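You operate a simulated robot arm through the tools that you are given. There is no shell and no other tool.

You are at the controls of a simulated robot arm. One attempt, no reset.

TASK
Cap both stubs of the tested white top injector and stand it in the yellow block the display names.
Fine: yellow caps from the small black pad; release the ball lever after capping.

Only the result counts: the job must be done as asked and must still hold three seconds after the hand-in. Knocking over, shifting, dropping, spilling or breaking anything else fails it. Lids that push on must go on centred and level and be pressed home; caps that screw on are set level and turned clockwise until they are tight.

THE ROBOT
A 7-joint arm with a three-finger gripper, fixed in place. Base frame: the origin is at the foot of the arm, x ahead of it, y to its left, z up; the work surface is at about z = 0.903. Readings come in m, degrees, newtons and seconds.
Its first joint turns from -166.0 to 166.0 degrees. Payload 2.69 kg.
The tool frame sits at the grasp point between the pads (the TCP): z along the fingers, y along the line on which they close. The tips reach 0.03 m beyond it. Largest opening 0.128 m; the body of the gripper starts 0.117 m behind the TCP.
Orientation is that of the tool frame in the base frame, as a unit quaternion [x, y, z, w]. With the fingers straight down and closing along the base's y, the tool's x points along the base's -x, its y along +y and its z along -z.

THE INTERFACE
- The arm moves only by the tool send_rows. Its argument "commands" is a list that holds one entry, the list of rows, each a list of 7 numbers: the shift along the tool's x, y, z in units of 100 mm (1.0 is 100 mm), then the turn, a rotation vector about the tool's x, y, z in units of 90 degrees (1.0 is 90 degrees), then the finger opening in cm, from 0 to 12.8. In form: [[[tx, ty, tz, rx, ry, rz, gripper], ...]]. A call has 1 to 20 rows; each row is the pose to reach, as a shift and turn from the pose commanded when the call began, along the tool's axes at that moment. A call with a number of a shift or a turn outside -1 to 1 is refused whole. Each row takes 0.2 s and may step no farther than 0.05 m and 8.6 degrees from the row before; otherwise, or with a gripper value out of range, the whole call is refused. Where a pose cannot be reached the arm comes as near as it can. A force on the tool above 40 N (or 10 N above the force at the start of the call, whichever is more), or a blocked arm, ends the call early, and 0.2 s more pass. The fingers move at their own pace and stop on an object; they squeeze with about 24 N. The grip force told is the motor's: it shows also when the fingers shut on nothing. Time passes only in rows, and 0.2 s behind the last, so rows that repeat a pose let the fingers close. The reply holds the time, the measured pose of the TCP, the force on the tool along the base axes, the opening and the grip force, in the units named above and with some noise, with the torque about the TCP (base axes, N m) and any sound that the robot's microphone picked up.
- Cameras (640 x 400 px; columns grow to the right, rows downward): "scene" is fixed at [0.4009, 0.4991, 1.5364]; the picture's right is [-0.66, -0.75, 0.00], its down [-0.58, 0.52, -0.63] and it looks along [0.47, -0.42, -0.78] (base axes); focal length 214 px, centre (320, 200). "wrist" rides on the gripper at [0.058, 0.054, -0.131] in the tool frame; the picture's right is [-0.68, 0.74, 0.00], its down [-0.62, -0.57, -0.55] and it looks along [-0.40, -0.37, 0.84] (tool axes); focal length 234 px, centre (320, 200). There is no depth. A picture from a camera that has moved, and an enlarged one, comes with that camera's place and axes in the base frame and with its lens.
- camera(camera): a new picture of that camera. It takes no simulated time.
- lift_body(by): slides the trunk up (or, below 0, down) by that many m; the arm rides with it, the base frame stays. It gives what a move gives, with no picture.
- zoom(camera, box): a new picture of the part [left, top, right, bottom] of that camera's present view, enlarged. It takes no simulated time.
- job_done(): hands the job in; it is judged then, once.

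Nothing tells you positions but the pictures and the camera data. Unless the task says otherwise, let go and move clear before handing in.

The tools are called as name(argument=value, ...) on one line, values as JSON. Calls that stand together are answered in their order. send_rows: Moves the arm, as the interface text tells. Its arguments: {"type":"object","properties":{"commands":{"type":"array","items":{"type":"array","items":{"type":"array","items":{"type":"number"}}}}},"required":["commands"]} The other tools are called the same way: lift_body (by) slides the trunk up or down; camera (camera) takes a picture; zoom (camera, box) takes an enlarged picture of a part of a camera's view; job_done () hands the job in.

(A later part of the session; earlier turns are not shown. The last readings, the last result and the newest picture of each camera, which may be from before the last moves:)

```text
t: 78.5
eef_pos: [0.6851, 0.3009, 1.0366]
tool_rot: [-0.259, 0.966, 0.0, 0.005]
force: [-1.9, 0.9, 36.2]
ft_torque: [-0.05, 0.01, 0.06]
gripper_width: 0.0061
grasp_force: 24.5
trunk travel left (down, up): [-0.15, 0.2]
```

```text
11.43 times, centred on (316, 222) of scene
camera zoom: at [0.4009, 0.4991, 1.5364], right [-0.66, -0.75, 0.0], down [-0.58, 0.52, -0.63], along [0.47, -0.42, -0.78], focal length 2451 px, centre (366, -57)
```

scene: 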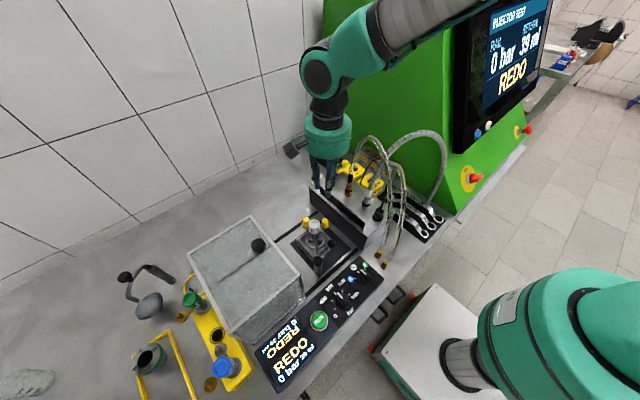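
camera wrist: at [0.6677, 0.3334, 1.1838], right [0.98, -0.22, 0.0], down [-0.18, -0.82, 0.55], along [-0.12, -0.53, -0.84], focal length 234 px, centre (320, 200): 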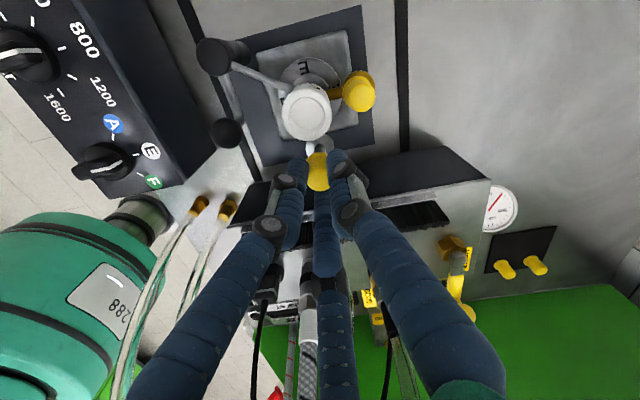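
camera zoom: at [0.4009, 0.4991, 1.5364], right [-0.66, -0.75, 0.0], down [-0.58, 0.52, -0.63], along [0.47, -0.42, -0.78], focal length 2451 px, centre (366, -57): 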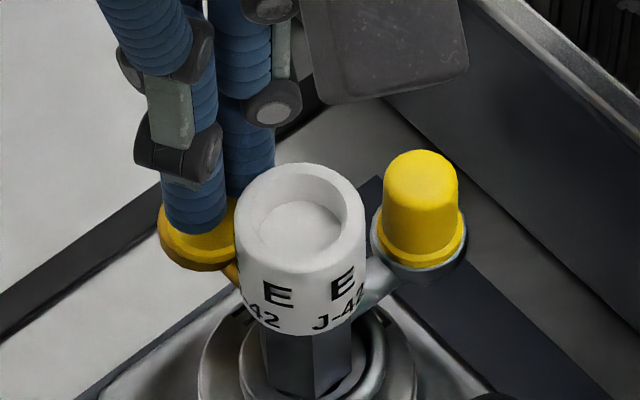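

send_rows(commands=[[[0, 0, -0.05, 0, 0, 0, 0.6], [0, 0, -0.2, 0, 0, 0, 0.6], [0, 0, -0.5, 0, 0, 0, 0.6], [0, 0, -0.9, 0, 0, 0, 0.6], [0, 0, -0.9, 0, 0, 0, 0.6]]])

zoom(camera="scene", box=[296, 205, 336, 240])

zoom(camera="wrist", box=[260, 60, 360, 160])

```text
t: 79.7
eef_pos: [0.6829, 0.3001, 1.1233]
tool_rot: [-0.259, 0.966, 0.001, 0.002]
force: [0.0, -0.1, 0.3]
ft_torque: [0.03, -0.05, -0.02]
gripper_width: 0.0063
grasp_force: 0.1
trunk travel left (down, up): [-0.15, 0.2]
```

```text
11.43 times, centred on (316, 222) of scene
camera zoom: at [0.4009, 0.4991, 1.5364], right [-0.66, -0.75, 0.0], down [-0.58, 0.52, -0.63], along [0.47, -0.42, -0.78], focal length 2451 px, centre (366, -57)
```

zoom: 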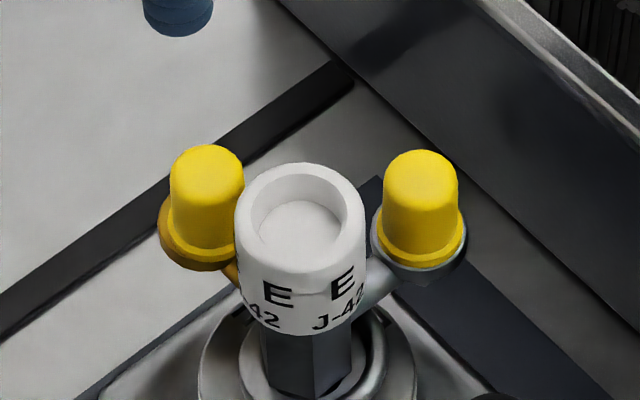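

```text
4.00 times, centred on (310, 110) of wrist
camera zoom: at [0.6071, 0.3175, 1.2537], right [0.22, 0.98, 0.0], down [0.81, -0.18, 0.55], along [0.54, -0.12, -0.83], focal length 937 px, centre (360, 560)
```

zoom: 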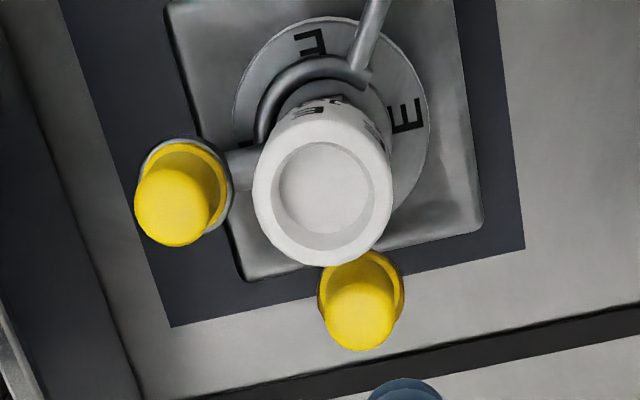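

send_rows(commands=[[[0.26, -0.08, 0, 0, 0, 0, 0], [0.527, -0.152, 0, 0, 0, 0, 0], [0.527, -0.152, 0.2, 0, 0, 0, 0], [0.527, -0.152, 0.4, 0, 0, 0, 0], [0.527, -0.152, 0.4, 0, 0, 0, 0]]])

zoom(camera="wrist", box=[270, 80, 370, 180])

zoom(camera="scene", box=[296, 195, 346, 240])

```text
t: 80.9
eef_pos: [0.6478, 0.263, 1.0803]
tool_rot: [-0.259, 0.966, 0.0, 0.001]
force: [0.2, 0.5, -0.2]
ft_torque: [-0.02, 0.03, -0.02]
gripper_width: 0.0024
grasp_force: 23.7
trunk travel left (down, up): [-0.15, 0.2]
```

```text
4.00 times, centred on (320, 130) of wrist
camera zoom: at [0.5707, 0.2795, 1.2125], right [0.22, 0.98, 0.0], down [0.81, -0.18, 0.55], along [0.54, -0.12, -0.83], focal length 937 px, centre (320, 480)
```

zoom: 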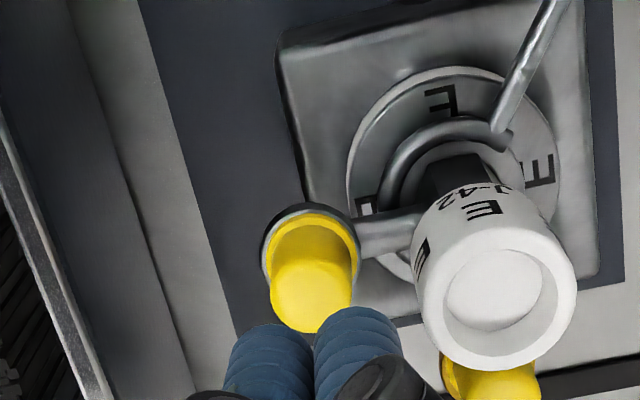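

```text
8.89 times, centred on (321, 218) of scene
camera zoom: at [0.4009, 0.4991, 1.5364], right [-0.66, -0.75, 0.0], down [-0.58, 0.52, -0.63], along [0.47, -0.42, -0.78], focal length 1906 px, centre (311, 44)
```

zoom: 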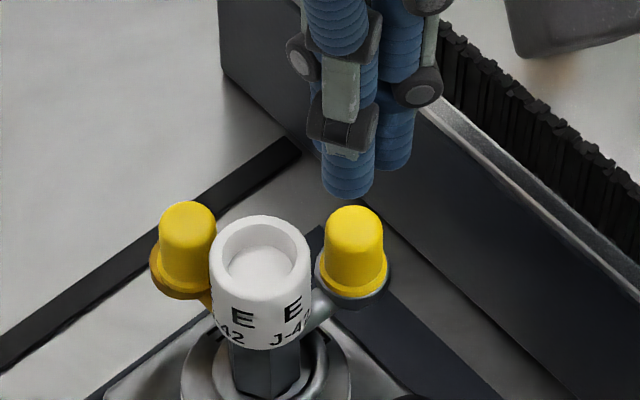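

send_rows(commands=[[[0.011, -0.013, 0.15, 0, 0, 0, 0], [0.011, -0.013, 0.3, 0, 0, 0, 0], [0.011, -0.013, 0.4, 0, 0, 0, 0], [0.011, -0.013, 0.43, 0, 0, 0, 0], [0.011, -0.013, 0.46, 0, 0, 0, 0], [0.011, -0.013, 0.48, 0, 0, 0, 0], [0.011, -0.013, 0.49, 0, 0, 0, 0], [0.011, -0.013, 0.49, 0, 0, 0, 0]]])

```text
t: 82.7
eef_pos: [0.6466, 0.2605, 1.0375]
tool_rot: [-0.259, 0.966, 0.001, 0.005]
force: [-3.1, -1.2, 34.7]
ft_torque: [-0.04, 0.01, -0.01]
gripper_width: 0.006
grasp_force: 23.8
trunk travel left (down, up): [-0.15, 0.2]
```

The gray cap took 35 N at the same height as gold, so both are home. I'll lift and go to the ball lever.

send_rows(commands=[[[0, 0, -0.05, 0, 0, 0, 0.6], [0, 0, -0.2, 0, 0, 0, 0.6], [0, 0, -0.5, 0, 0, 0, 0.6], [0, 0, -0.9, 0, 0, 0, 0.6], [0, 0, -0.9, 0, 0, 0, 0.6]]])

zoom(camera="scene", box=[296, 205, 336, 240])

zoom(camera="wrist", box=[250, 0, 430, 160])

camera(camera="wrist")

```text
t: 83.9
eef_pos: [0.645, 0.2617, 1.1228]
tool_rot: [-0.26, 0.966, 0.0, 0.002]
force: [-0.5, -0.3, 0.7]
ft_torque: [0.0, -0.05, 0.0]
gripper_width: 0.0059
grasp_force: 0.0
trunk travel left (down, up): [-0.15, 0.2]
```

```text
11.43 times, centred on (316, 222) of scene
camera zoom: at [0.4009, 0.4991, 1.5364], right [-0.66, -0.75, 0.0], down [-0.58, 0.52, -0.63], along [0.47, -0.42, -0.78], focal length 2451 px, centre (366, -57)
```

zoom: 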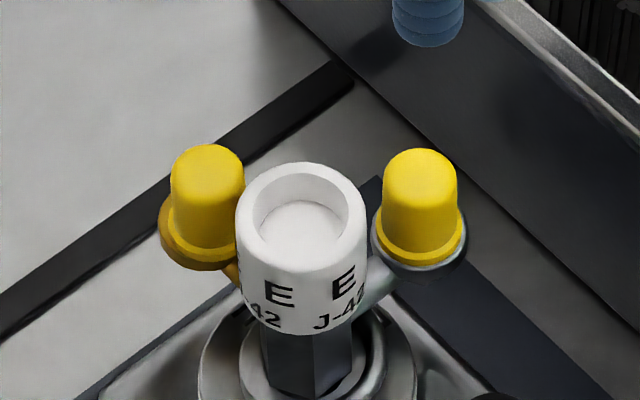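

```text
2.50 times, centred on (340, 80) of wrist
camera zoom: at [0.5681, 0.2773, 1.2536], right [0.22, 0.98, 0.0], down [0.81, -0.18, 0.55], along [0.54, -0.12, -0.83], focal length 585 px, centre (270, 500)
```

zoom: 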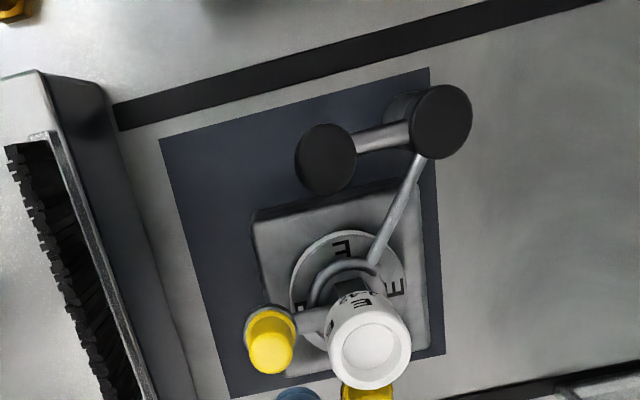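

```text
taken
camera wrist: at [0.5681, 0.2773, 1.2536], right [0.22, 0.98, 0.0], down [0.81, -0.18, 0.55], along [0.54, -0.12, -0.83], focal length 234 px, centre (320, 200)
```

wrist: 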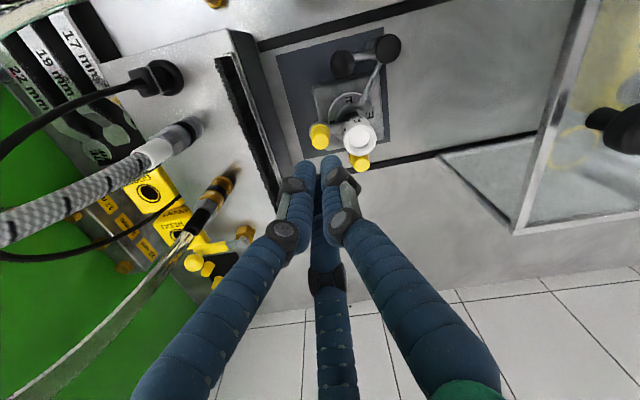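

I can see the hub at about (0.583, 0.343) and the ball at (0.583, 0.295). I'll move over the ball with the fingers open.

send_rows(commands=[[[0.18, 0.31, 0, 0, 0, 0, 4.0], [0.357, 0.62, 0, 0, 0, 0, 4.0], [0.357, 0.62, 0.25, 0, 0, 0, 4.0], [0.357, 0.62, 0.5, 0, 0, 0, 4.0], [0.357, 0.62, 0.65, 0, 0, 0, 4.0], [0.357, 0.62, 0.65, 0, 0, 0, 4.0]]])

zoom(camera="wrist", box=[250, 60, 410, 220])

zoom(camera="scene", box=[286, 200, 356, 280])

```text
t: 85.3
eef_pos: [0.584, 0.2955, 1.0574]
tool_rot: [-0.258, 0.966, 0.0, 0.002]
force: [-0.6, 0.1, 0.0]
ft_torque: [-0.01, 0.0, -0.02]
gripper_width: 0.0398
grasp_force: 0.0
trunk travel left (down, up): [-0.15, 0.2]
```

```text
2.50 times, centred on (330, 140) of wrist
camera zoom: at [0.5077, 0.3131, 1.1883], right [0.22, 0.98, 0.0], down [0.81, -0.18, 0.55], along [0.54, -0.12, -0.83], focal length 585 px, centre (295, 350)
```

zoom: 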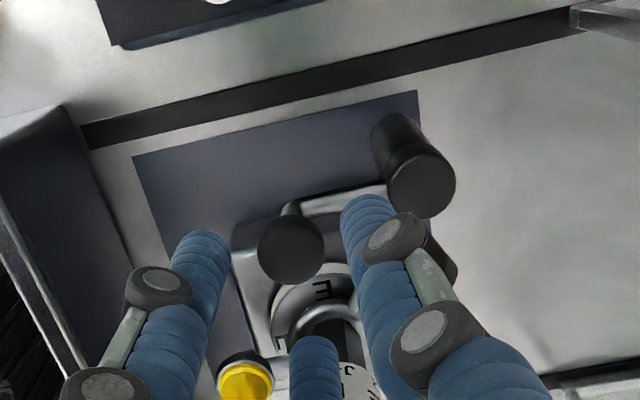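

```text
5.00 times, centred on (321, 240) of scene
camera zoom: at [0.4009, 0.4991, 1.5364], right [-0.66, -0.75, 0.0], down [-0.58, 0.52, -0.63], along [0.47, -0.42, -0.78], focal length 1072 px, centre (315, 0)
```

zoom: 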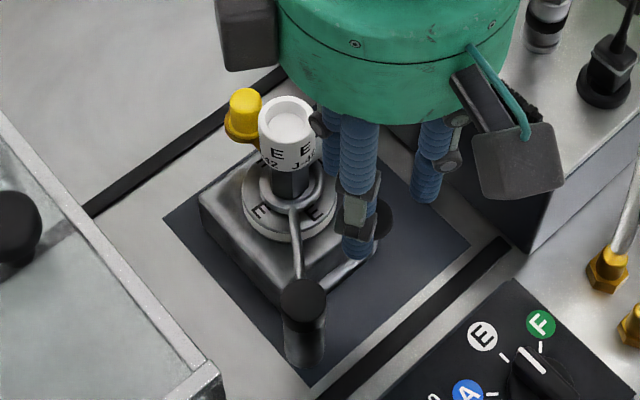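

send_rows(commands=[[[0, 0, 0.1, 0, 0, 0, 4.0], [0, 0, 0.2, 0, 0, 0, 4.0], [0, 0, 0.3, 0, 0, 0, 4.0], [0, 0, 0.4, 0, 0, 0, 4.0], [0, 0, 0.4, 0, 0, 0, 4.0]]])

zoom(camera="wrist", box=[250, 80, 410, 240])

zoom(camera="scene", box=[286, 200, 356, 280])

```text
t: 86.5
eef_pos: [0.5859, 0.2973, 1.0171]
tool_rot: [-0.259, 0.966, 0.0, 0.002]
force: [-0.9, 0.0, -0.3]
ft_torque: [0.0, 0.04, -0.05]
gripper_width: 0.04
grasp_force: 0.1
trunk travel left (down, up): [-0.15, 0.2]
```

```text
2.50 times, centred on (330, 160) of wrist
camera zoom: at [0.5083, 0.313, 1.1486], right [0.22, 0.98, 0.0], down [0.81, -0.18, 0.55], along [0.54, -0.12, -0.83], focal length 585 px, centre (295, 300)
```

zoom: 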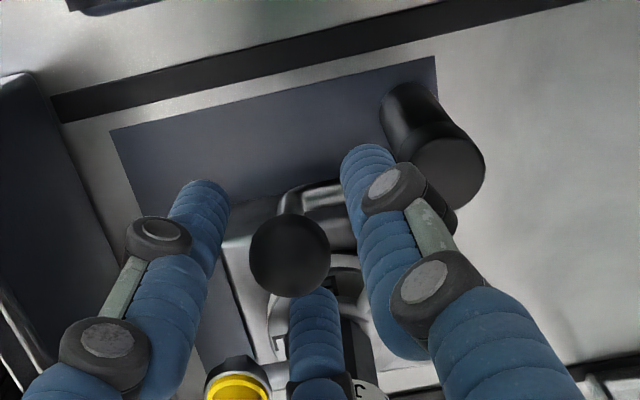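

```text
5.00 times, centred on (321, 240) of scene
camera zoom: at [0.4009, 0.4991, 1.5364], right [-0.66, -0.75, 0.0], down [-0.58, 0.52, -0.63], along [0.47, -0.42, -0.78], focal length 1072 px, centre (315, 0)
```

zoom: 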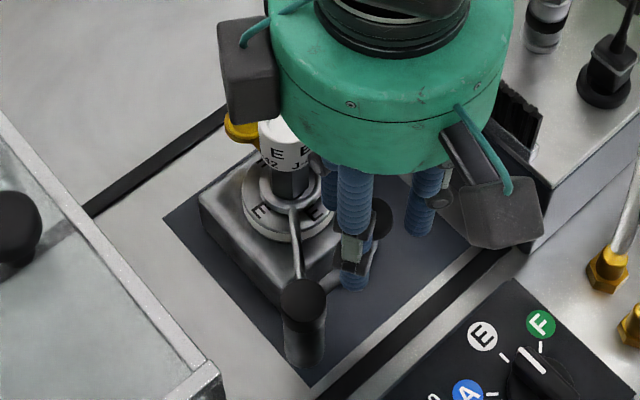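

send_rows(commands=[[[0, 0, 0, 0, 0, 0, 3.0], [0, 0, 0, 0, 0, 0, 2.0], [0, 0, 0, 0, 0, 0, 1.2], [0, 0, 0, 0, 0, 0, 1.2]]])

zoom(camera="wrist", box=[250, 80, 410, 240])

```text
t: 87.5
eef_pos: [0.5847, 0.2955, 1.0185]
tool_rot: [-0.259, 0.966, 0.0, 0.002]
force: [0.3, -5.3, -2.5]
ft_torque: [-0.07, 0.02, 0.0]
gripper_width: 0.0227
grasp_force: 7.8
trunk travel left (down, up): [-0.15, 0.2]
```

```text
2.50 times, centred on (330, 160) of wrist
camera zoom: at [0.5081, 0.3125, 1.1486], right [0.22, 0.98, 0.0], down [0.81, -0.18, 0.55], along [0.54, -0.12, -0.83], focal length 585 px, centre (295, 300)
```

zoom: 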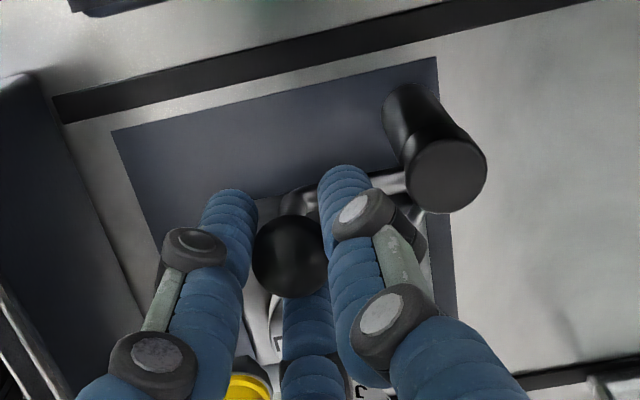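

The ball is gripped. I'll swing it slowly clockwise (towards -x) and watch the forces.

send_rows(commands=[[[0, 0, 0, 0, 0, 0, 1.2], [0.036, 0.021, 0, 0, 0, 0, 1.2], [0.068, 0.048, 0, 0, 0, 0, 1.2], [0.099, 0.076, 0, 0, 0, 0, 1.2], [0.099, 0.076, 0, 0, 0, 0, 1.2]]])

zoom(camera="wrist", box=[250, 80, 410, 240])

zoom(camera="scene", box=[286, 200, 356, 280])

```text
t: 88.7
eef_pos: [0.5731, 0.2969, 1.017]
tool_rot: [-0.258, 0.966, 0.0, 0.001]
force: [-0.6, -7.7, 2.5]
ft_torque: [-0.13, 0.01, -0.07]
gripper_width: 0.0229
grasp_force: 7.9
trunk travel left (down, up): [-0.15, 0.2]
```

```text
2.50 times, centred on (330, 160) of wrist
camera zoom: at [0.4957, 0.3139, 1.149], right [0.22, 0.98, 0.0], down [0.81, -0.18, 0.55], along [0.54, -0.12, -0.83], focal length 585 px, centre (295, 300)
```

zoom: 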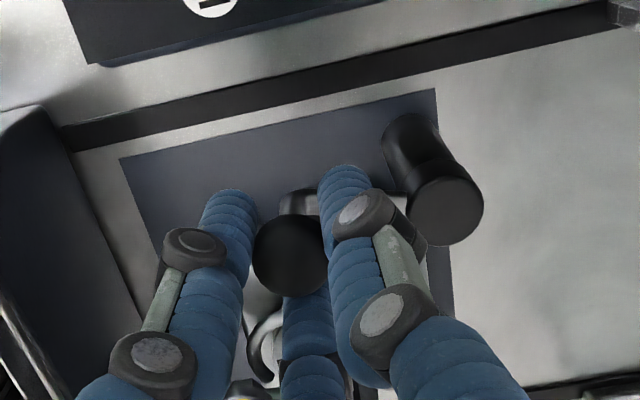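

```text
5.00 times, centred on (321, 240) of scene
camera zoom: at [0.4009, 0.4991, 1.5364], right [-0.66, -0.75, 0.0], down [-0.58, 0.52, -0.63], along [0.47, -0.42, -0.78], focal length 1072 px, centre (315, 0)
```

zoom: 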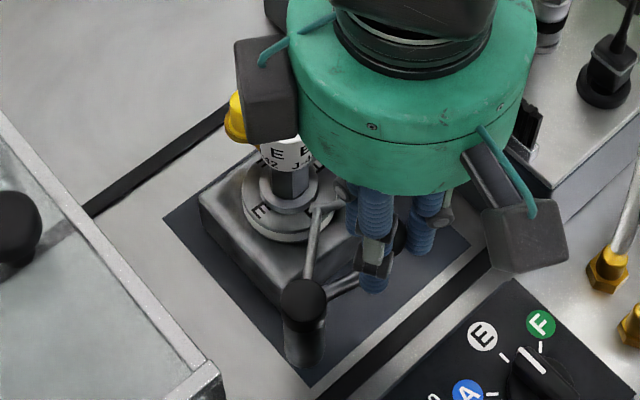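

The hook swings off the injector's neck together with the ball. I'll continue the arc.

send_rows(commands=[[[0.045, 0.045, 0, 0, 0, 0, 1.2], [0.08, 0.093, 0, 0, 0, 0, 1.2], [0.107, 0.148, 0, 0, 0, 0, 1.2], [0.129, 0.207, 0, 0, 0, 0, 1.2], [0.129, 0.207, 0, 0, 0, 0, 1.2]]])

zoom(camera="wrist", box=[250, 80, 410, 240])

zoom(camera="scene", box=[286, 200, 356, 280])

```text
t: 89.9
eef_pos: [0.5501, 0.3094, 1.0177]
tool_rot: [-0.259, 0.966, 0.0, 0.001]
force: [0.0, -9.4, -9.4]
ft_torque: [-0.11, -0.1, -0.33]
gripper_width: 0.0214
grasp_force: 44.9
trunk travel left (down, up): [-0.15, 0.2]
```

```text
2.50 times, centred on (330, 160) of wrist
camera zoom: at [0.4742, 0.3256, 1.1489], right [0.22, 0.98, 0.0], down [0.81, -0.18, 0.55], along [0.54, -0.12, -0.84], focal length 585 px, centre (295, 300)
```

zoom: 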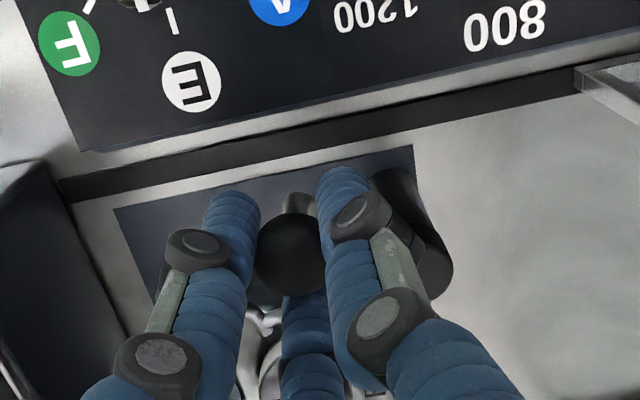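

```text
5.00 times, centred on (321, 240) of scene
camera zoom: at [0.4009, 0.4991, 1.5364], right [-0.66, -0.75, 0.0], down [-0.58, 0.52, -0.63], along [0.47, -0.42, -0.78], focal length 1072 px, centre (315, 0)
```

zoom: 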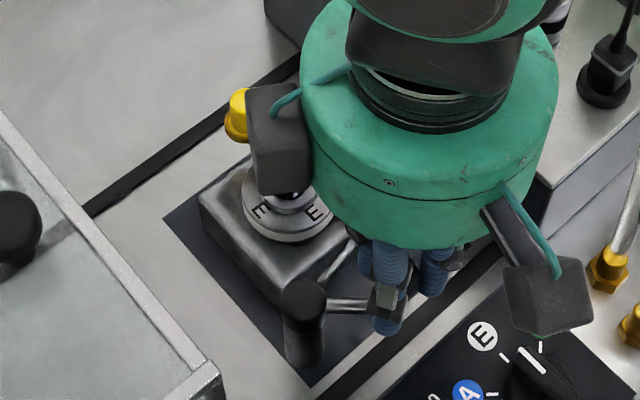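

send_rows(commands=[[[0, 0, 0, 0, 0, 0, 2.2], [0, 0, 0, 0, 0, 0, 3.2], [0, 0, 0, 0, 0, 0, 4.0], [0, 0, -0.2, 0, 0, 0, 4.0], [0, 0, -0.6, 0, 0, 0, 4.0], [0, 0, -0.9, 0, 0, 0, 4.0], [0, 0, -0.9, 0, 0, 0, 4.0]]])

zoom(camera="wrist", box=[250, 20, 410, 180])

zoom(camera="scene", box=[286, 200, 356, 280])

```text
t: 91.5
eef_pos: [0.5503, 0.3083, 1.1092]
tool_rot: [-0.259, 0.966, 0.0, 0.002]
force: [0.5, -0.1, -0.2]
ft_torque: [0.01, -0.04, -0.02]
gripper_width: 0.0399
grasp_force: 0.0
trunk travel left (down, up): [-0.15, 0.2]
```

```text
2.50 times, centred on (330, 100) of wrist
camera zoom: at [0.4736, 0.3246, 1.2403], right [0.22, 0.98, 0.0], down [0.81, -0.18, 0.55], along [0.54, -0.12, -0.83], focal length 585 px, centre (295, 450)
```

zoom: 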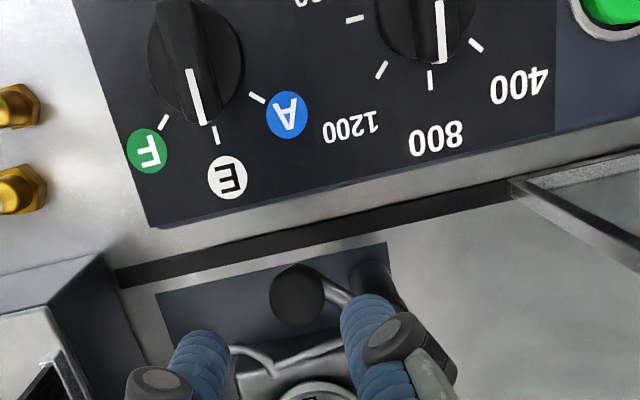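

```text
5.00 times, centred on (321, 240) of scene
camera zoom: at [0.4009, 0.4991, 1.5364], right [-0.66, -0.75, 0.0], down [-0.58, 0.52, -0.63], along [0.47, -0.42, -0.78], focal length 1072 px, centre (315, 0)
```

zoom: 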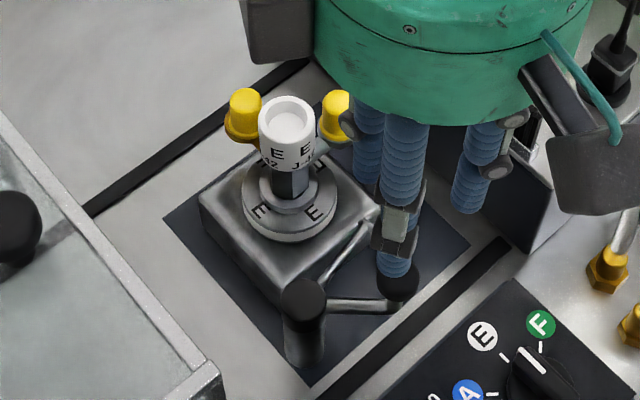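

The hook is now clear of the injector. I'll regrip the ball and swing it further open for margin.

send_rows(commands=[[[0.01, 0, 0.3, 0, 0, 0, 4.0], [0.01, 0, 0.6, 0, 0, 0, 4.0], [0.01, 0, 0.88, 0, 0, 0, 4.0], [0.01, 0, 0.88, 0, 0, 0, 2.6], [0.01, 0, 0.88, 0, 0, 0, 1.6], [0.01, 0, 0.88, 0, 0, 0, 1.6]]])

send_rows(commands=[[[0.015, 0.06, 0, 0, 0, 0, 1.6], [0.023, 0.129, 0, 0, 0, 0, 1.6], [0.02, 0.197, 0, 0, 0, 0, 1.6], [0.005, 0.275, 0, 0, 0, 0, 1.6], [0.005, 0.275, 0, 0, 0, 0, 1.6]]])

zoom(camera="scene", box=[286, 200, 356, 280])

```text
t: 92.9
eef_pos: [0.5496, 0.3095, 1.0189]
tool_rot: [-0.258, 0.966, 0.001, 0.002]
force: [3.2, 5.3, -0.5]
ft_torque: [0.2, -0.12, 0.1]
gripper_width: 0.0221
grasp_force: 44.5
trunk travel left (down, up): [-0.15, 0.2]
```

```text
t: 94.1
eef_pos: [0.5366, 0.3315, 1.0198]
tool_rot: [-0.259, 0.966, 0.0, 0.003]
force: [14.7, -1.5, 6.1]
ft_torque: [-0.13, -0.22, -0.25]
gripper_width: 0.0215
grasp_force: 45.3
trunk travel left (down, up): [-0.15, 0.2]
```

```text
5.00 times, centred on (321, 240) of scene
camera zoom: at [0.4009, 0.4991, 1.5364], right [-0.66, -0.75, 0.0], down [-0.58, 0.52, -0.63], along [0.47, -0.42, -0.78], focal length 1072 px, centre (315, 0)
```

zoom: 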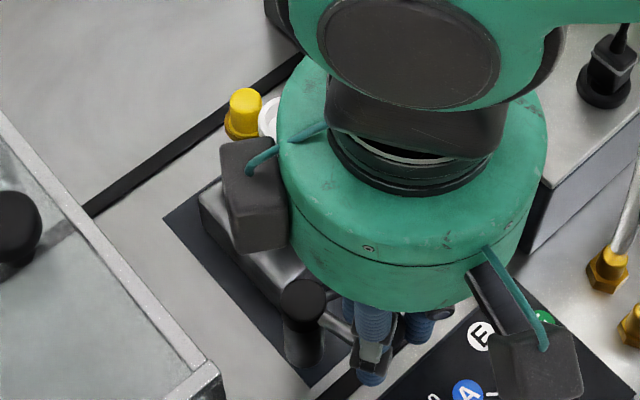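

send_rows(commands=[[[0, 0, 0, 0, 0, 0, 2.2], [0, 0, 0, 0, 0, 0, 3.2], [0, 0, 0, 0, 0, 0, 4.0], [0, 0, -0.2, 0, 0, 0, 4.0], [0, 0, -0.6, 0, 0, 0, 4.0], [0, 0, -1.0, 0, 0, 0, 4.0], [0, 0, -1.0, 0, 0, 0, 4.0]]])

zoom(camera="scene", box=[286, 200, 356, 280])

camera(camera="wrist")

```text
t: 95.7
eef_pos: [0.5355, 0.3321, 1.1195]
tool_rot: [-0.259, 0.966, 0.0, 0.002]
force: [-0.7, -0.3, 0.4]
ft_torque: [0.02, -0.02, -0.04]
gripper_width: 0.0399
grasp_force: 0.1
trunk travel left (down, up): [-0.15, 0.2]
```

```text
5.00 times, centred on (321, 240) of scene
camera zoom: at [0.4009, 0.4991, 1.5364], right [-0.66, -0.75, 0.0], down [-0.58, 0.52, -0.63], along [0.47, -0.42, -0.78], focal length 1072 px, centre (315, 0)
```

zoom: 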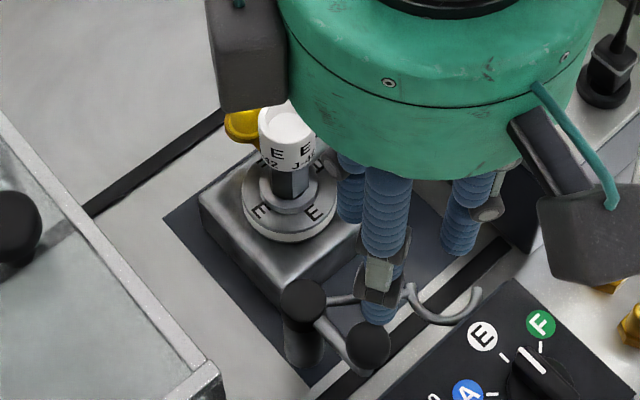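

```text
taken
camera wrist: at [0.459, 0.3481, 1.2512], right [0.22, 0.98, 0.0], down [0.81, -0.18, 0.55], along [0.54, -0.12, -0.83], focal length 234 px, centre (320, 200)
```

wrist: 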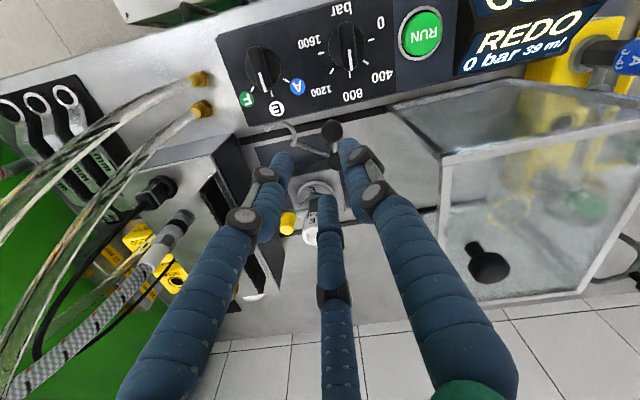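

The hook is fully clear of the injector. Next I'll rotate to yaw -15° and move over the injector to grasp its white top, keeping the fingertips above the caps.

send_rows(commands=[[[0, 0, -0.1, 0, 0, 0.085, 4.6], [0, 0, -0.2, 0, 0, 0.17, 4.6], [0, 0, -0.3, 0, 0, 0.255, 4.6], [0, 0, -0.3, 0, 0, 0.34, 4.6], [0, 0, -0.3, 0, 0, 0.425, 4.6], [0, 0, -0.3, 0, 0, 0.5, 4.6], [0, 0, -0.3, 0, 0, 0.5, 4.6]]])

camera(camera="wrist")

```text
t: 97.3
eef_pos: [0.5349, 0.3312, 1.1511]
tool_rot: [0.131, 0.991, 0.001, 0.001]
force: [0.2, -0.9, -0.4]
ft_torque: [-0.01, -0.02, -0.02]
gripper_width: 0.046
grasp_force: 0.1
trunk travel left (down, up): [-0.15, 0.2]
```

```text
taken
camera wrist: at [0.4937, 0.3984, 1.2813], right [0.85, 0.53, 0.0], down [0.45, -0.71, 0.55], along [0.3, -0.46, -0.84], focal length 234 px, centre (320, 200)
```

wrist: 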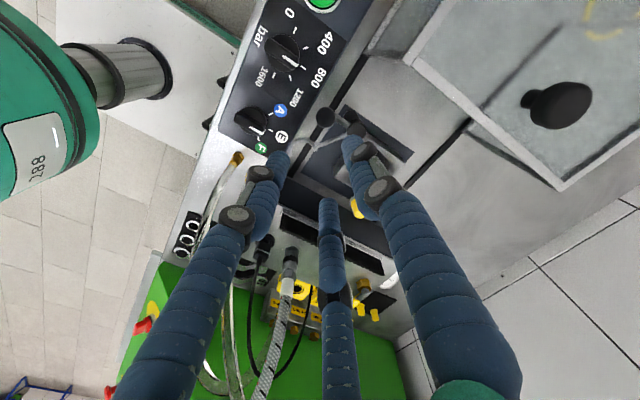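

send_rows(commands=[[[-0.4, 0, 0, 0, 0, 0, 4.6], [-0.8, 0.005, 0, 0, 0, 0, 4.6], [-0.95, 0.01, 0, 0, 0, 0, 4.6]]])

send_rows(commands=[[[-0.236, 0, 0, 0, 0, 0, 4.6], [-0.236, 0, 0.2, 0, 0, 0, 4.6], [-0.236, 0, 0.4, 0, 0, 0, 4.6], [-0.236, 0, 0.4, 0, 0, 0, 4.6]]])

zoom(camera="wrist", box=[260, 80, 380, 200])

zoom(camera="scene", box=[290, 180, 350, 250])

```text
t: 98.1
eef_pos: [0.6283, 0.3068, 1.1495]
tool_rot: [0.131, 0.991, 0.001, 0.001]
force: [0.9, 0.2, -0.5]
ft_torque: [-0.05, 0.03, -0.01]
gripper_width: 0.0461
grasp_force: 0.1
trunk travel left (down, up): [-0.15, 0.2]
```

```text
t: 99.1
eef_pos: [0.652, 0.3019, 1.1111]
tool_rot: [0.131, 0.991, 0.001, 0.001]
force: [-0.1, 0.5, 0.7]
ft_torque: [0.0, -0.01, -0.01]
gripper_width: 0.046
grasp_force: 0.2
trunk travel left (down, up): [-0.15, 0.2]
```

```text
3.33 times, centred on (320, 140) of wrist
camera zoom: at [0.6094, 0.3691, 1.2422], right [0.84, 0.54, 0.0], down [0.45, -0.71, 0.55], along [0.3, -0.46, -0.84], focal length 781 px, centre (320, 400)
```

zoom: 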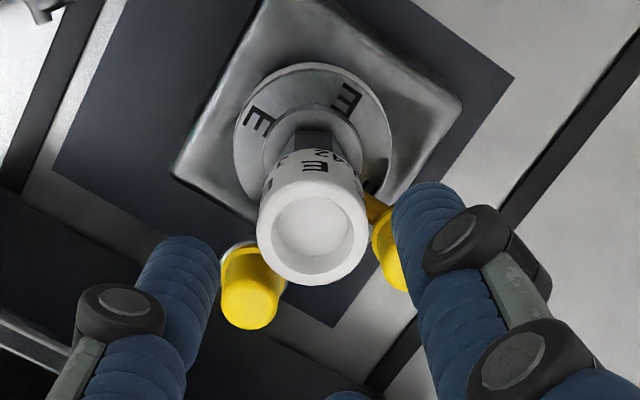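

```text
5.71 times, centred on (320, 215) of scene
camera zoom: at [0.4009, 0.4991, 1.5364], right [-0.66, -0.75, 0.0], down [-0.58, 0.52, -0.63], along [0.47, -0.42, -0.78], focal length 1226 px, centre (320, 114)
```

zoom: 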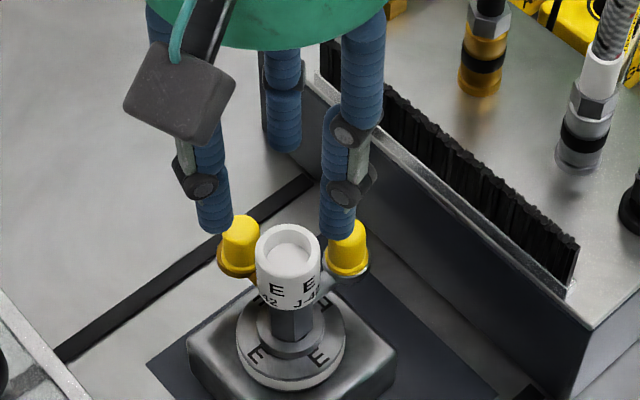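

send_rows(commands=[[[0.019, -0.007, 0.15, 0, 0, 0, 4.6], [0.019, -0.007, 0.3, 0, 0, 0, 4.6], [0.019, -0.007, 0.45, 0, 0, 0, 4.6], [0.019, -0.007, 0.55, 0, 0, 0, 4.6], [0.019, -0.007, 0.64, 0, 0, 0, 4.6], [0.019, -0.007, 0.64, 0, 0, 0, 4.6]]])

zoom(camera="wrist", box=[260, 100, 380, 220])

zoom(camera="scene", box=[290, 180, 350, 250])

```text
t: 100.5
eef_pos: [0.6487, 0.3017, 1.0469]
tool_rot: [0.13, 0.991, 0.001, 0.002]
force: [-0.5, 0.3, -0.3]
ft_torque: [-0.01, 0.04, 0.01]
gripper_width: 0.0458
grasp_force: 0.0
trunk travel left (down, up): [-0.15, 0.2]
```

```text
3.33 times, centred on (320, 160) of wrist
camera zoom: at [0.606, 0.3687, 1.1778], right [0.84, 0.54, 0.0], down [0.45, -0.71, 0.55], along [0.3, -0.46, -0.84], focal length 781 px, centre (320, 333)
```

zoom: 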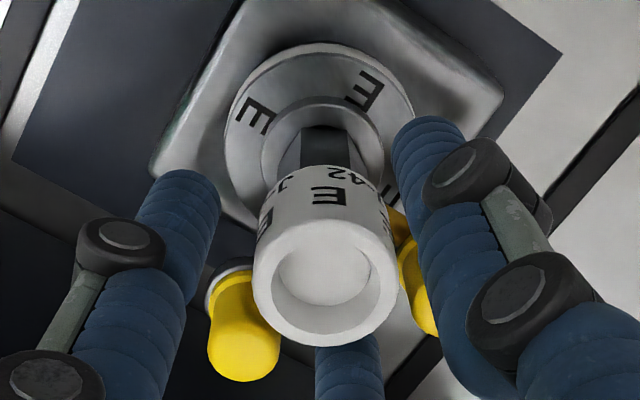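

```text
5.71 times, centred on (320, 215) of scene
camera zoom: at [0.4009, 0.4991, 1.5364], right [-0.66, -0.75, 0.0], down [-0.58, 0.52, -0.63], along [0.47, -0.42, -0.78], focal length 1226 px, centre (320, 114)
```

zoom: 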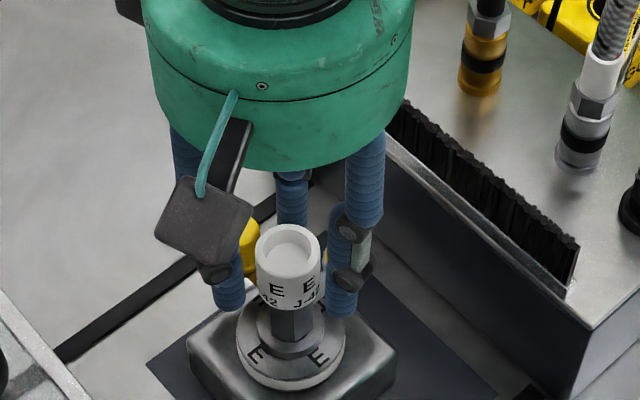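

send_rows(commands=[[[0, 0, 0, 0, 0, 0, 3.6], [0, 0, 0, 0, 0, 0, 2.6], [0, 0, 0, 0, 0, 0, 2.0], [0, 0, 0, 0, 0, 0, 2.0]]])

zoom(camera="wrist", box=[260, 100, 380, 220])

zoom(camera="scene", box=[290, 180, 350, 250])

```text
t: 101.5
eef_pos: [0.647, 0.3024, 1.0482]
tool_rot: [0.131, 0.991, 0.001, 0.002]
force: [1.3, 0.7, 1.5]
ft_torque: [0.06, -0.1, -0.04]
gripper_width: 0.0306
grasp_force: 24.0
trunk travel left (down, up): [-0.15, 0.2]
```

```text
3.33 times, centred on (320, 160) of wrist
camera zoom: at [0.606, 0.3686, 1.1781], right [0.84, 0.54, 0.0], down [0.45, -0.71, 0.55], along [0.3, -0.46, -0.84], focal length 781 px, centre (320, 333)
```

zoom: 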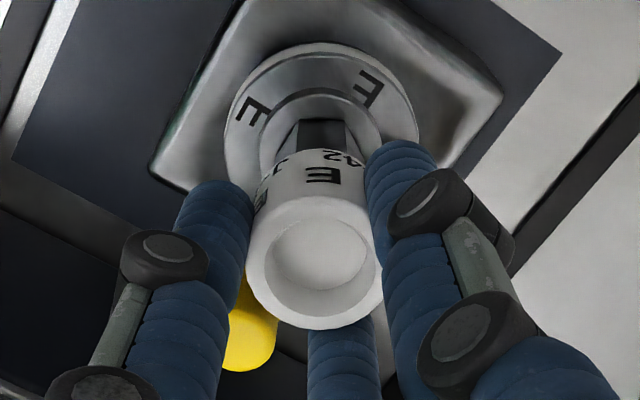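

```text
5.71 times, centred on (320, 215) of scene
camera zoom: at [0.4009, 0.4991, 1.5364], right [-0.66, -0.75, 0.0], down [-0.58, 0.52, -0.63], along [0.47, -0.42, -0.78], focal length 1226 px, centre (320, 114)
```

zoom: 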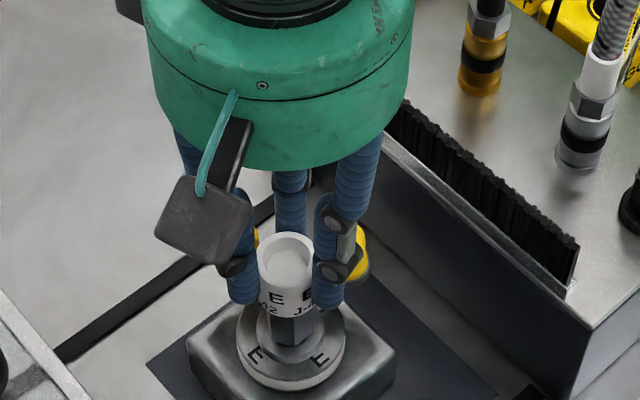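

The injector is gripped. I'll nudge to straighten it in its socket and lift slowly.

send_rows(commands=[[[-0.02, -0.008, 0, 0, 0, 0, 2.0], [-0.02, -0.008, -0.03, 0, 0, 0, 2.0], [-0.02, -0.008, -0.1, 0, 0, 0, 2.0], [-0.02, -0.008, -0.2, 0, 0, 0, 2.0], [-0.02, -0.008, -0.2, 0, 0, 0, 2.0]]])

zoom(camera="scene", box=[290, 180, 350, 250])

zoom(camera="wrist", box=[260, 100, 380, 220])

```text
t: 102.7
eef_pos: [0.6501, 0.3008, 1.0664]
tool_rot: [0.131, 0.991, 0.001, 0.001]
force: [0.1, 0.1, -3.1]
ft_torque: [0.05, 0.01, 0.0]
gripper_width: 0.031
grasp_force: 24.3
trunk travel left (down, up): [-0.15, 0.2]
```

```text
5.71 times, centred on (320, 215) of scene
camera zoom: at [0.4009, 0.4991, 1.5364], right [-0.66, -0.75, 0.0], down [-0.58, 0.52, -0.63], along [0.47, -0.42, -0.78], focal length 1226 px, centre (320, 114)
```

zoom: 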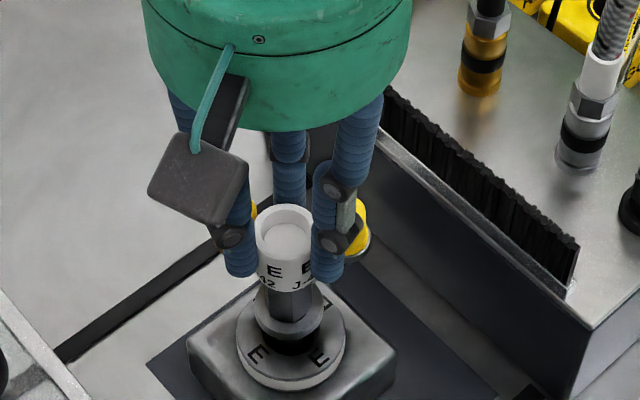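

```text
3.33 times, centred on (320, 160) of wrist
camera zoom: at [0.6085, 0.367, 1.1978], right [0.84, 0.54, 0.0], down [0.45, -0.71, 0.55], along [0.3, -0.46, -0.84], focal length 781 px, centre (320, 333)
```

zoom: 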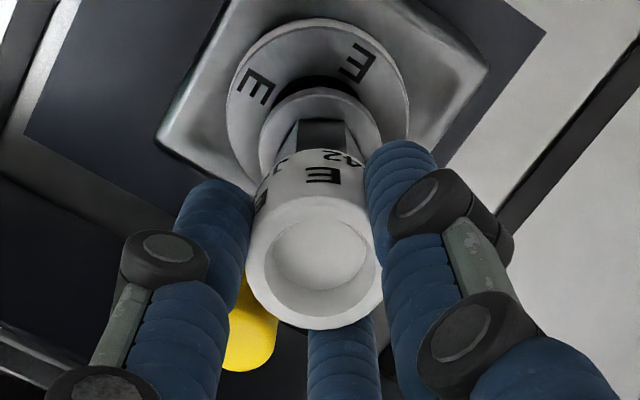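

send_rows(commands=[[[0, 0, -0.2, 0, 0, 0, 2.0], [0, 0, -0.45, 0, 0, 0, 2.0], [0, 0, -0.7, 0, 0, 0, 2.0], [0, 0, -1.0, 0, 0, 0, 2.0], [0, 0, -1.0, 0, 0, 0, 2.0]]])

camera(camera="scene")

zoom(camera="scene", box=[280, 140, 350, 250])

zoom(camera="wrist", box=[240, 60, 400, 220])

```text
t: 103.9
eef_pos: [0.65, 0.2996, 1.1667]
tool_rot: [0.13, 0.991, 0.0, 0.001]
force: [-0.4, 0.2, -3.2]
ft_torque: [0.04, 0.0, 0.02]
gripper_width: 0.0306
grasp_force: 24.0
trunk travel left (down, up): [-0.15, 0.2]
```

```text
taken
```

scene: 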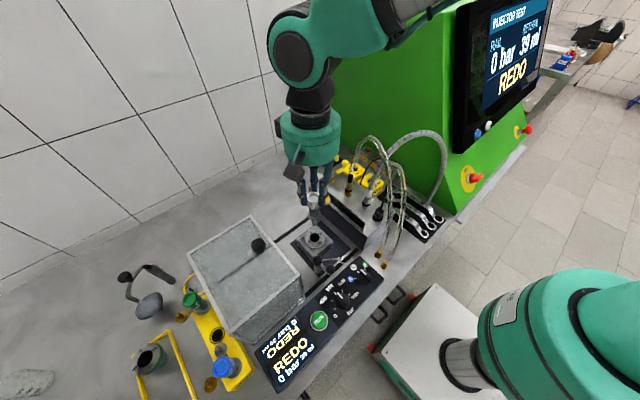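

```text
3.64 times, centred on (315, 195) of scene
camera zoom: at [0.4009, 0.4991, 1.5364], right [-0.66, -0.75, 0.0], down [-0.58, 0.52, -0.63], along [0.47, -0.42, -0.78], focal length 780 px, centre (338, 218)
```

zoom: 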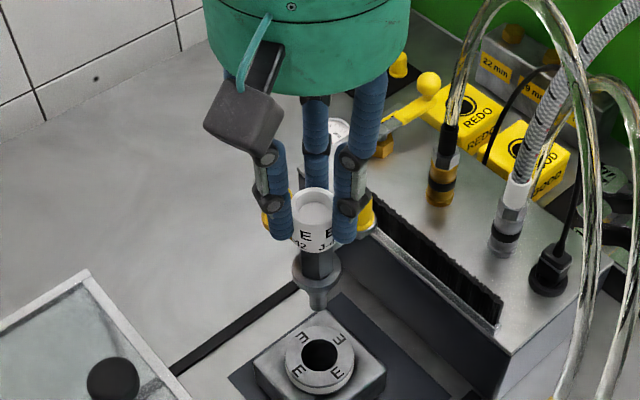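

```text
2.50 times, centred on (320, 140) of wrist
camera zoom: at [0.6083, 0.3664, 1.2977], right [0.84, 0.54, 0.0], down [0.45, -0.71, 0.55], along [0.3, -0.46, -0.84], focal length 585 px, centre (320, 350)
```

zoom: 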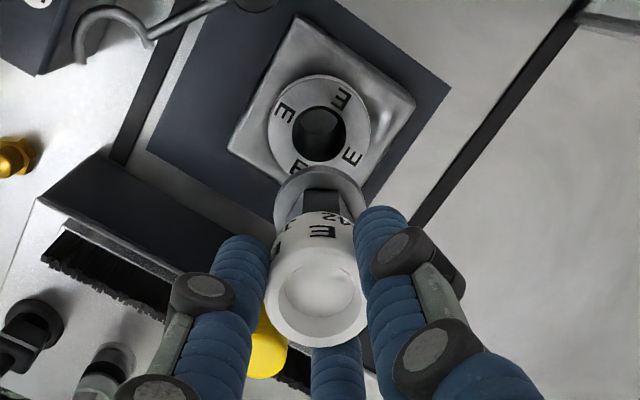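

The injector is out, about 0.10 m long with a collar and nozzle. I'll carry it high around the +x side toward the REDO block.

send_rows(commands=[[[0, 0, -0.4, 0, 0, 0, 2.0], [0, 0, -0.85, 0, 0, 0, 2.0], [-0.386, 0.104, -0.85, 0, 0, 0, 2.0], [-0.82, 0.22, -0.85, 0, 0, 0, 2.0], [-0.869, 0.233, -0.85, 0, 0, 0, 2.0]]])

send_rows(commands=[[[-0.42, -0.04, 0, 0, 0, 0, 2.0], [-0.851, -0.083, 0, 0, 0, 0, 2.0]]])

send_rows(commands=[[[-0.117, -0.435, 0, 0, 0, 0, 2.0], [-0.233, -0.869, 0, 0, 0, 0, 2.0]]])

camera(camera="scene")

camera(camera="wrist")

```text
t: 105.1
eef_pos: [0.7397, 0.2995, 1.252]
tool_rot: [0.132, 0.991, 0.0, 0.001]
force: [-0.1, 0.0, -3.2]
ft_torque: [0.07, 0.04, -0.01]
gripper_width: 0.0306
grasp_force: 23.9
trunk travel left (down, up): [-0.15, 0.2]
```

```text
t: 105.7
eef_pos: [0.8197, 0.2695, 1.2497]
tool_rot: [0.131, 0.991, 0.001, 0.001]
force: [-0.1, -0.1, -4.0]
ft_torque: [0.06, 0.03, -0.04]
gripper_width: 0.0306
grasp_force: 24.2
trunk travel left (down, up): [-0.15, 0.2]
```

```text
t: 106.3
eef_pos: [0.8223, 0.1771, 1.2491]
tool_rot: [0.131, 0.991, 0.001, 0.001]
force: [0.1, 0.4, -3.3]
ft_torque: [0.03, 0.02, -0.01]
gripper_width: 0.0307
grasp_force: 24.0
trunk travel left (down, up): [-0.15, 0.2]
```

```text
taken
```

scene: 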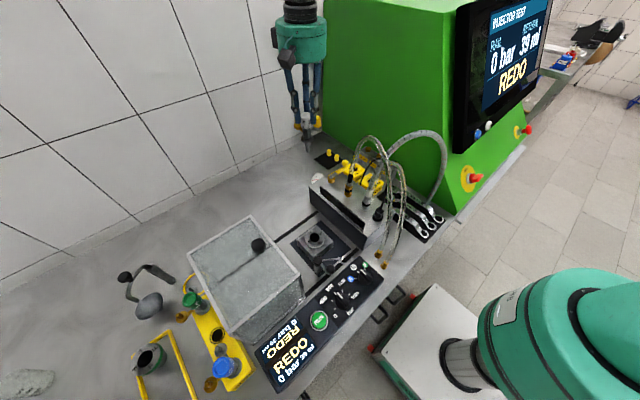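

```text
taken
camera wrist: at [0.7797, 0.2439, 1.3811], right [0.84, 0.54, 0.0], down [0.45, -0.71, 0.55], along [0.3, -0.46, -0.84], focal length 234 px, centre (320, 200)
```

wrist: 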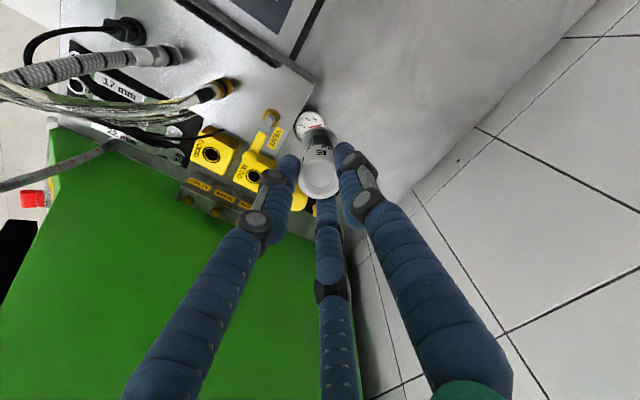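

zoom(camera="wrist", box=[180, 100, 320, 210])

zoom(camera="wrist", box=[270, 110, 370, 210])

zoom(camera="scene", box=[270, 60, 350, 170])

```text
3.64 times, centred on (250, 155) of wrist
camera zoom: at [0.7797, 0.2439, 1.3811], right [0.84, 0.54, 0.0], down [0.45, -0.71, 0.55], along [0.3, -0.46, -0.84], focal length 852 px, centre (574, 364)
```

zoom: 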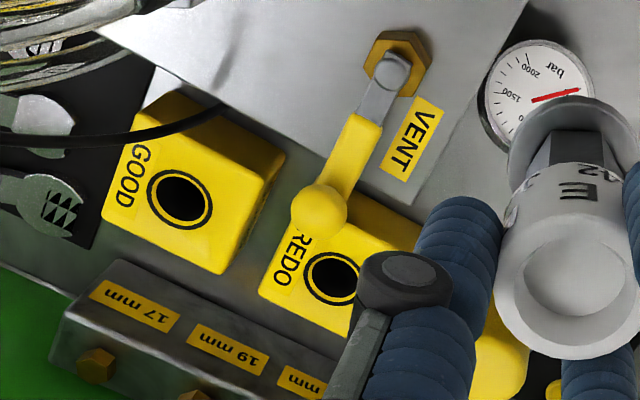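

```text
4.00 times, centred on (320, 160) of wrist
camera zoom: at [0.7797, 0.2439, 1.3811], right [0.84, 0.54, 0.0], down [0.45, -0.71, 0.55], along [0.3, -0.46, -0.84], focal length 937 px, centre (320, 360)
```

zoom: 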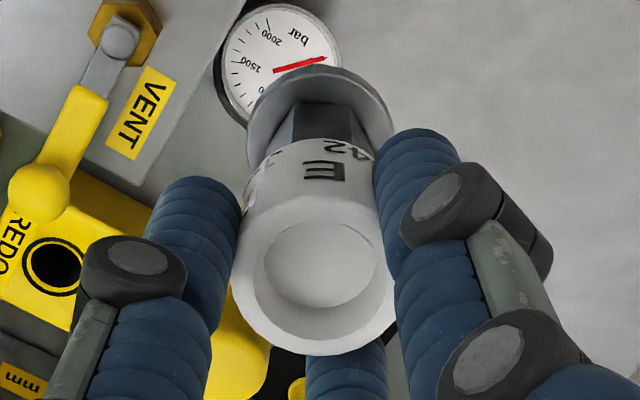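

```text
3.64 times, centred on (310, 115) of scene
camera zoom: at [0.4009, 0.4991, 1.5364], right [-0.66, -0.75, 0.0], down [-0.58, 0.52, -0.63], along [0.47, -0.42, -0.78], focal length 780 px, centre (356, 509)
```

zoom: 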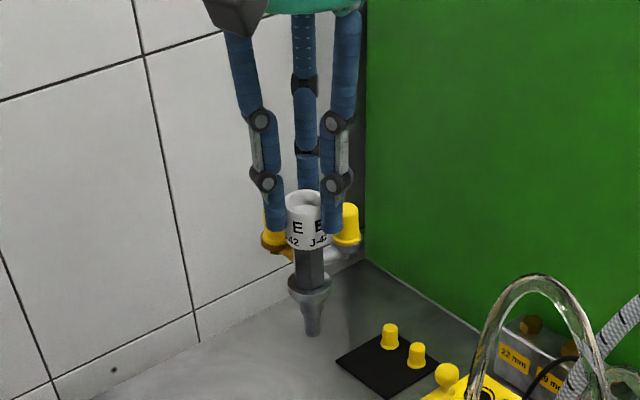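

The hole rays from five views agree on (0.7835, -0.0185) with the block top at z≈0.945. I'll move above it while staying high.

send_rows(commands=[[[-0.033, -0.354, 0, 0, 0, 0, 2.0], [-0.065, -0.707, 0, 0, 0, 0, 2.0]]])

send_rows(commands=[[[-0.033, -0.354, 0, 0, 0, 0, 2.0], [-0.065, -0.707, 0, 0, 0, 0, 2.0]]])

camera(camera="scene")

camera(camera="wrist")

```text
t: 106.9
eef_pos: [0.8078, 0.1098, 1.2521]
tool_rot: [0.13, 0.991, 0.001, 0.001]
force: [0.3, -0.2, -3.4]
ft_torque: [0.04, 0.02, 0.0]
gripper_width: 0.0308
grasp_force: 24.2
trunk travel left (down, up): [-0.15, 0.2]
```

```text
t: 107.5
eef_pos: [0.7973, 0.0403, 1.2517]
tool_rot: [0.132, 0.991, -0.001, 0.002]
force: [-0.3, 0.1, -1.8]
ft_torque: [0.0, 0.0, -0.01]
gripper_width: 0.0306
grasp_force: 24.1
trunk travel left (down, up): [-0.15, 0.2]
```

```text
taken
```

scene: 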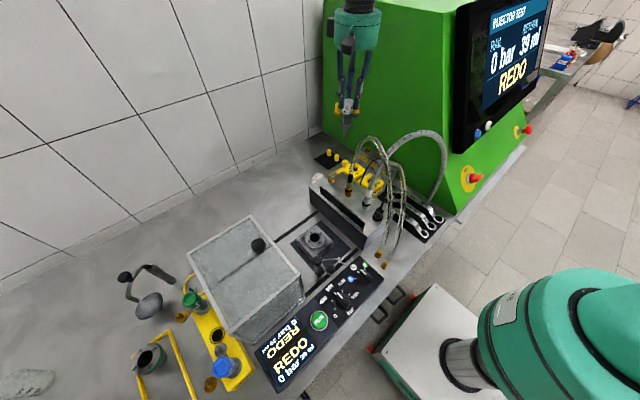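

```text
taken
camera wrist: at [0.7554, 0.1068, 1.3823], right [0.84, 0.54, 0.0], down [0.45, -0.71, 0.55], along [0.3, -0.46, -0.84], focal length 234 px, centre (320, 200)
```

wrist: 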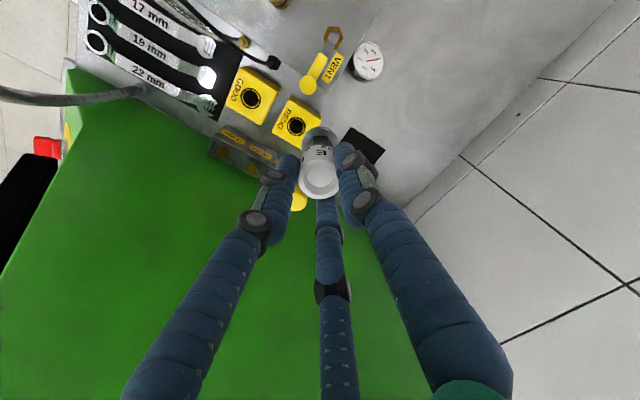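

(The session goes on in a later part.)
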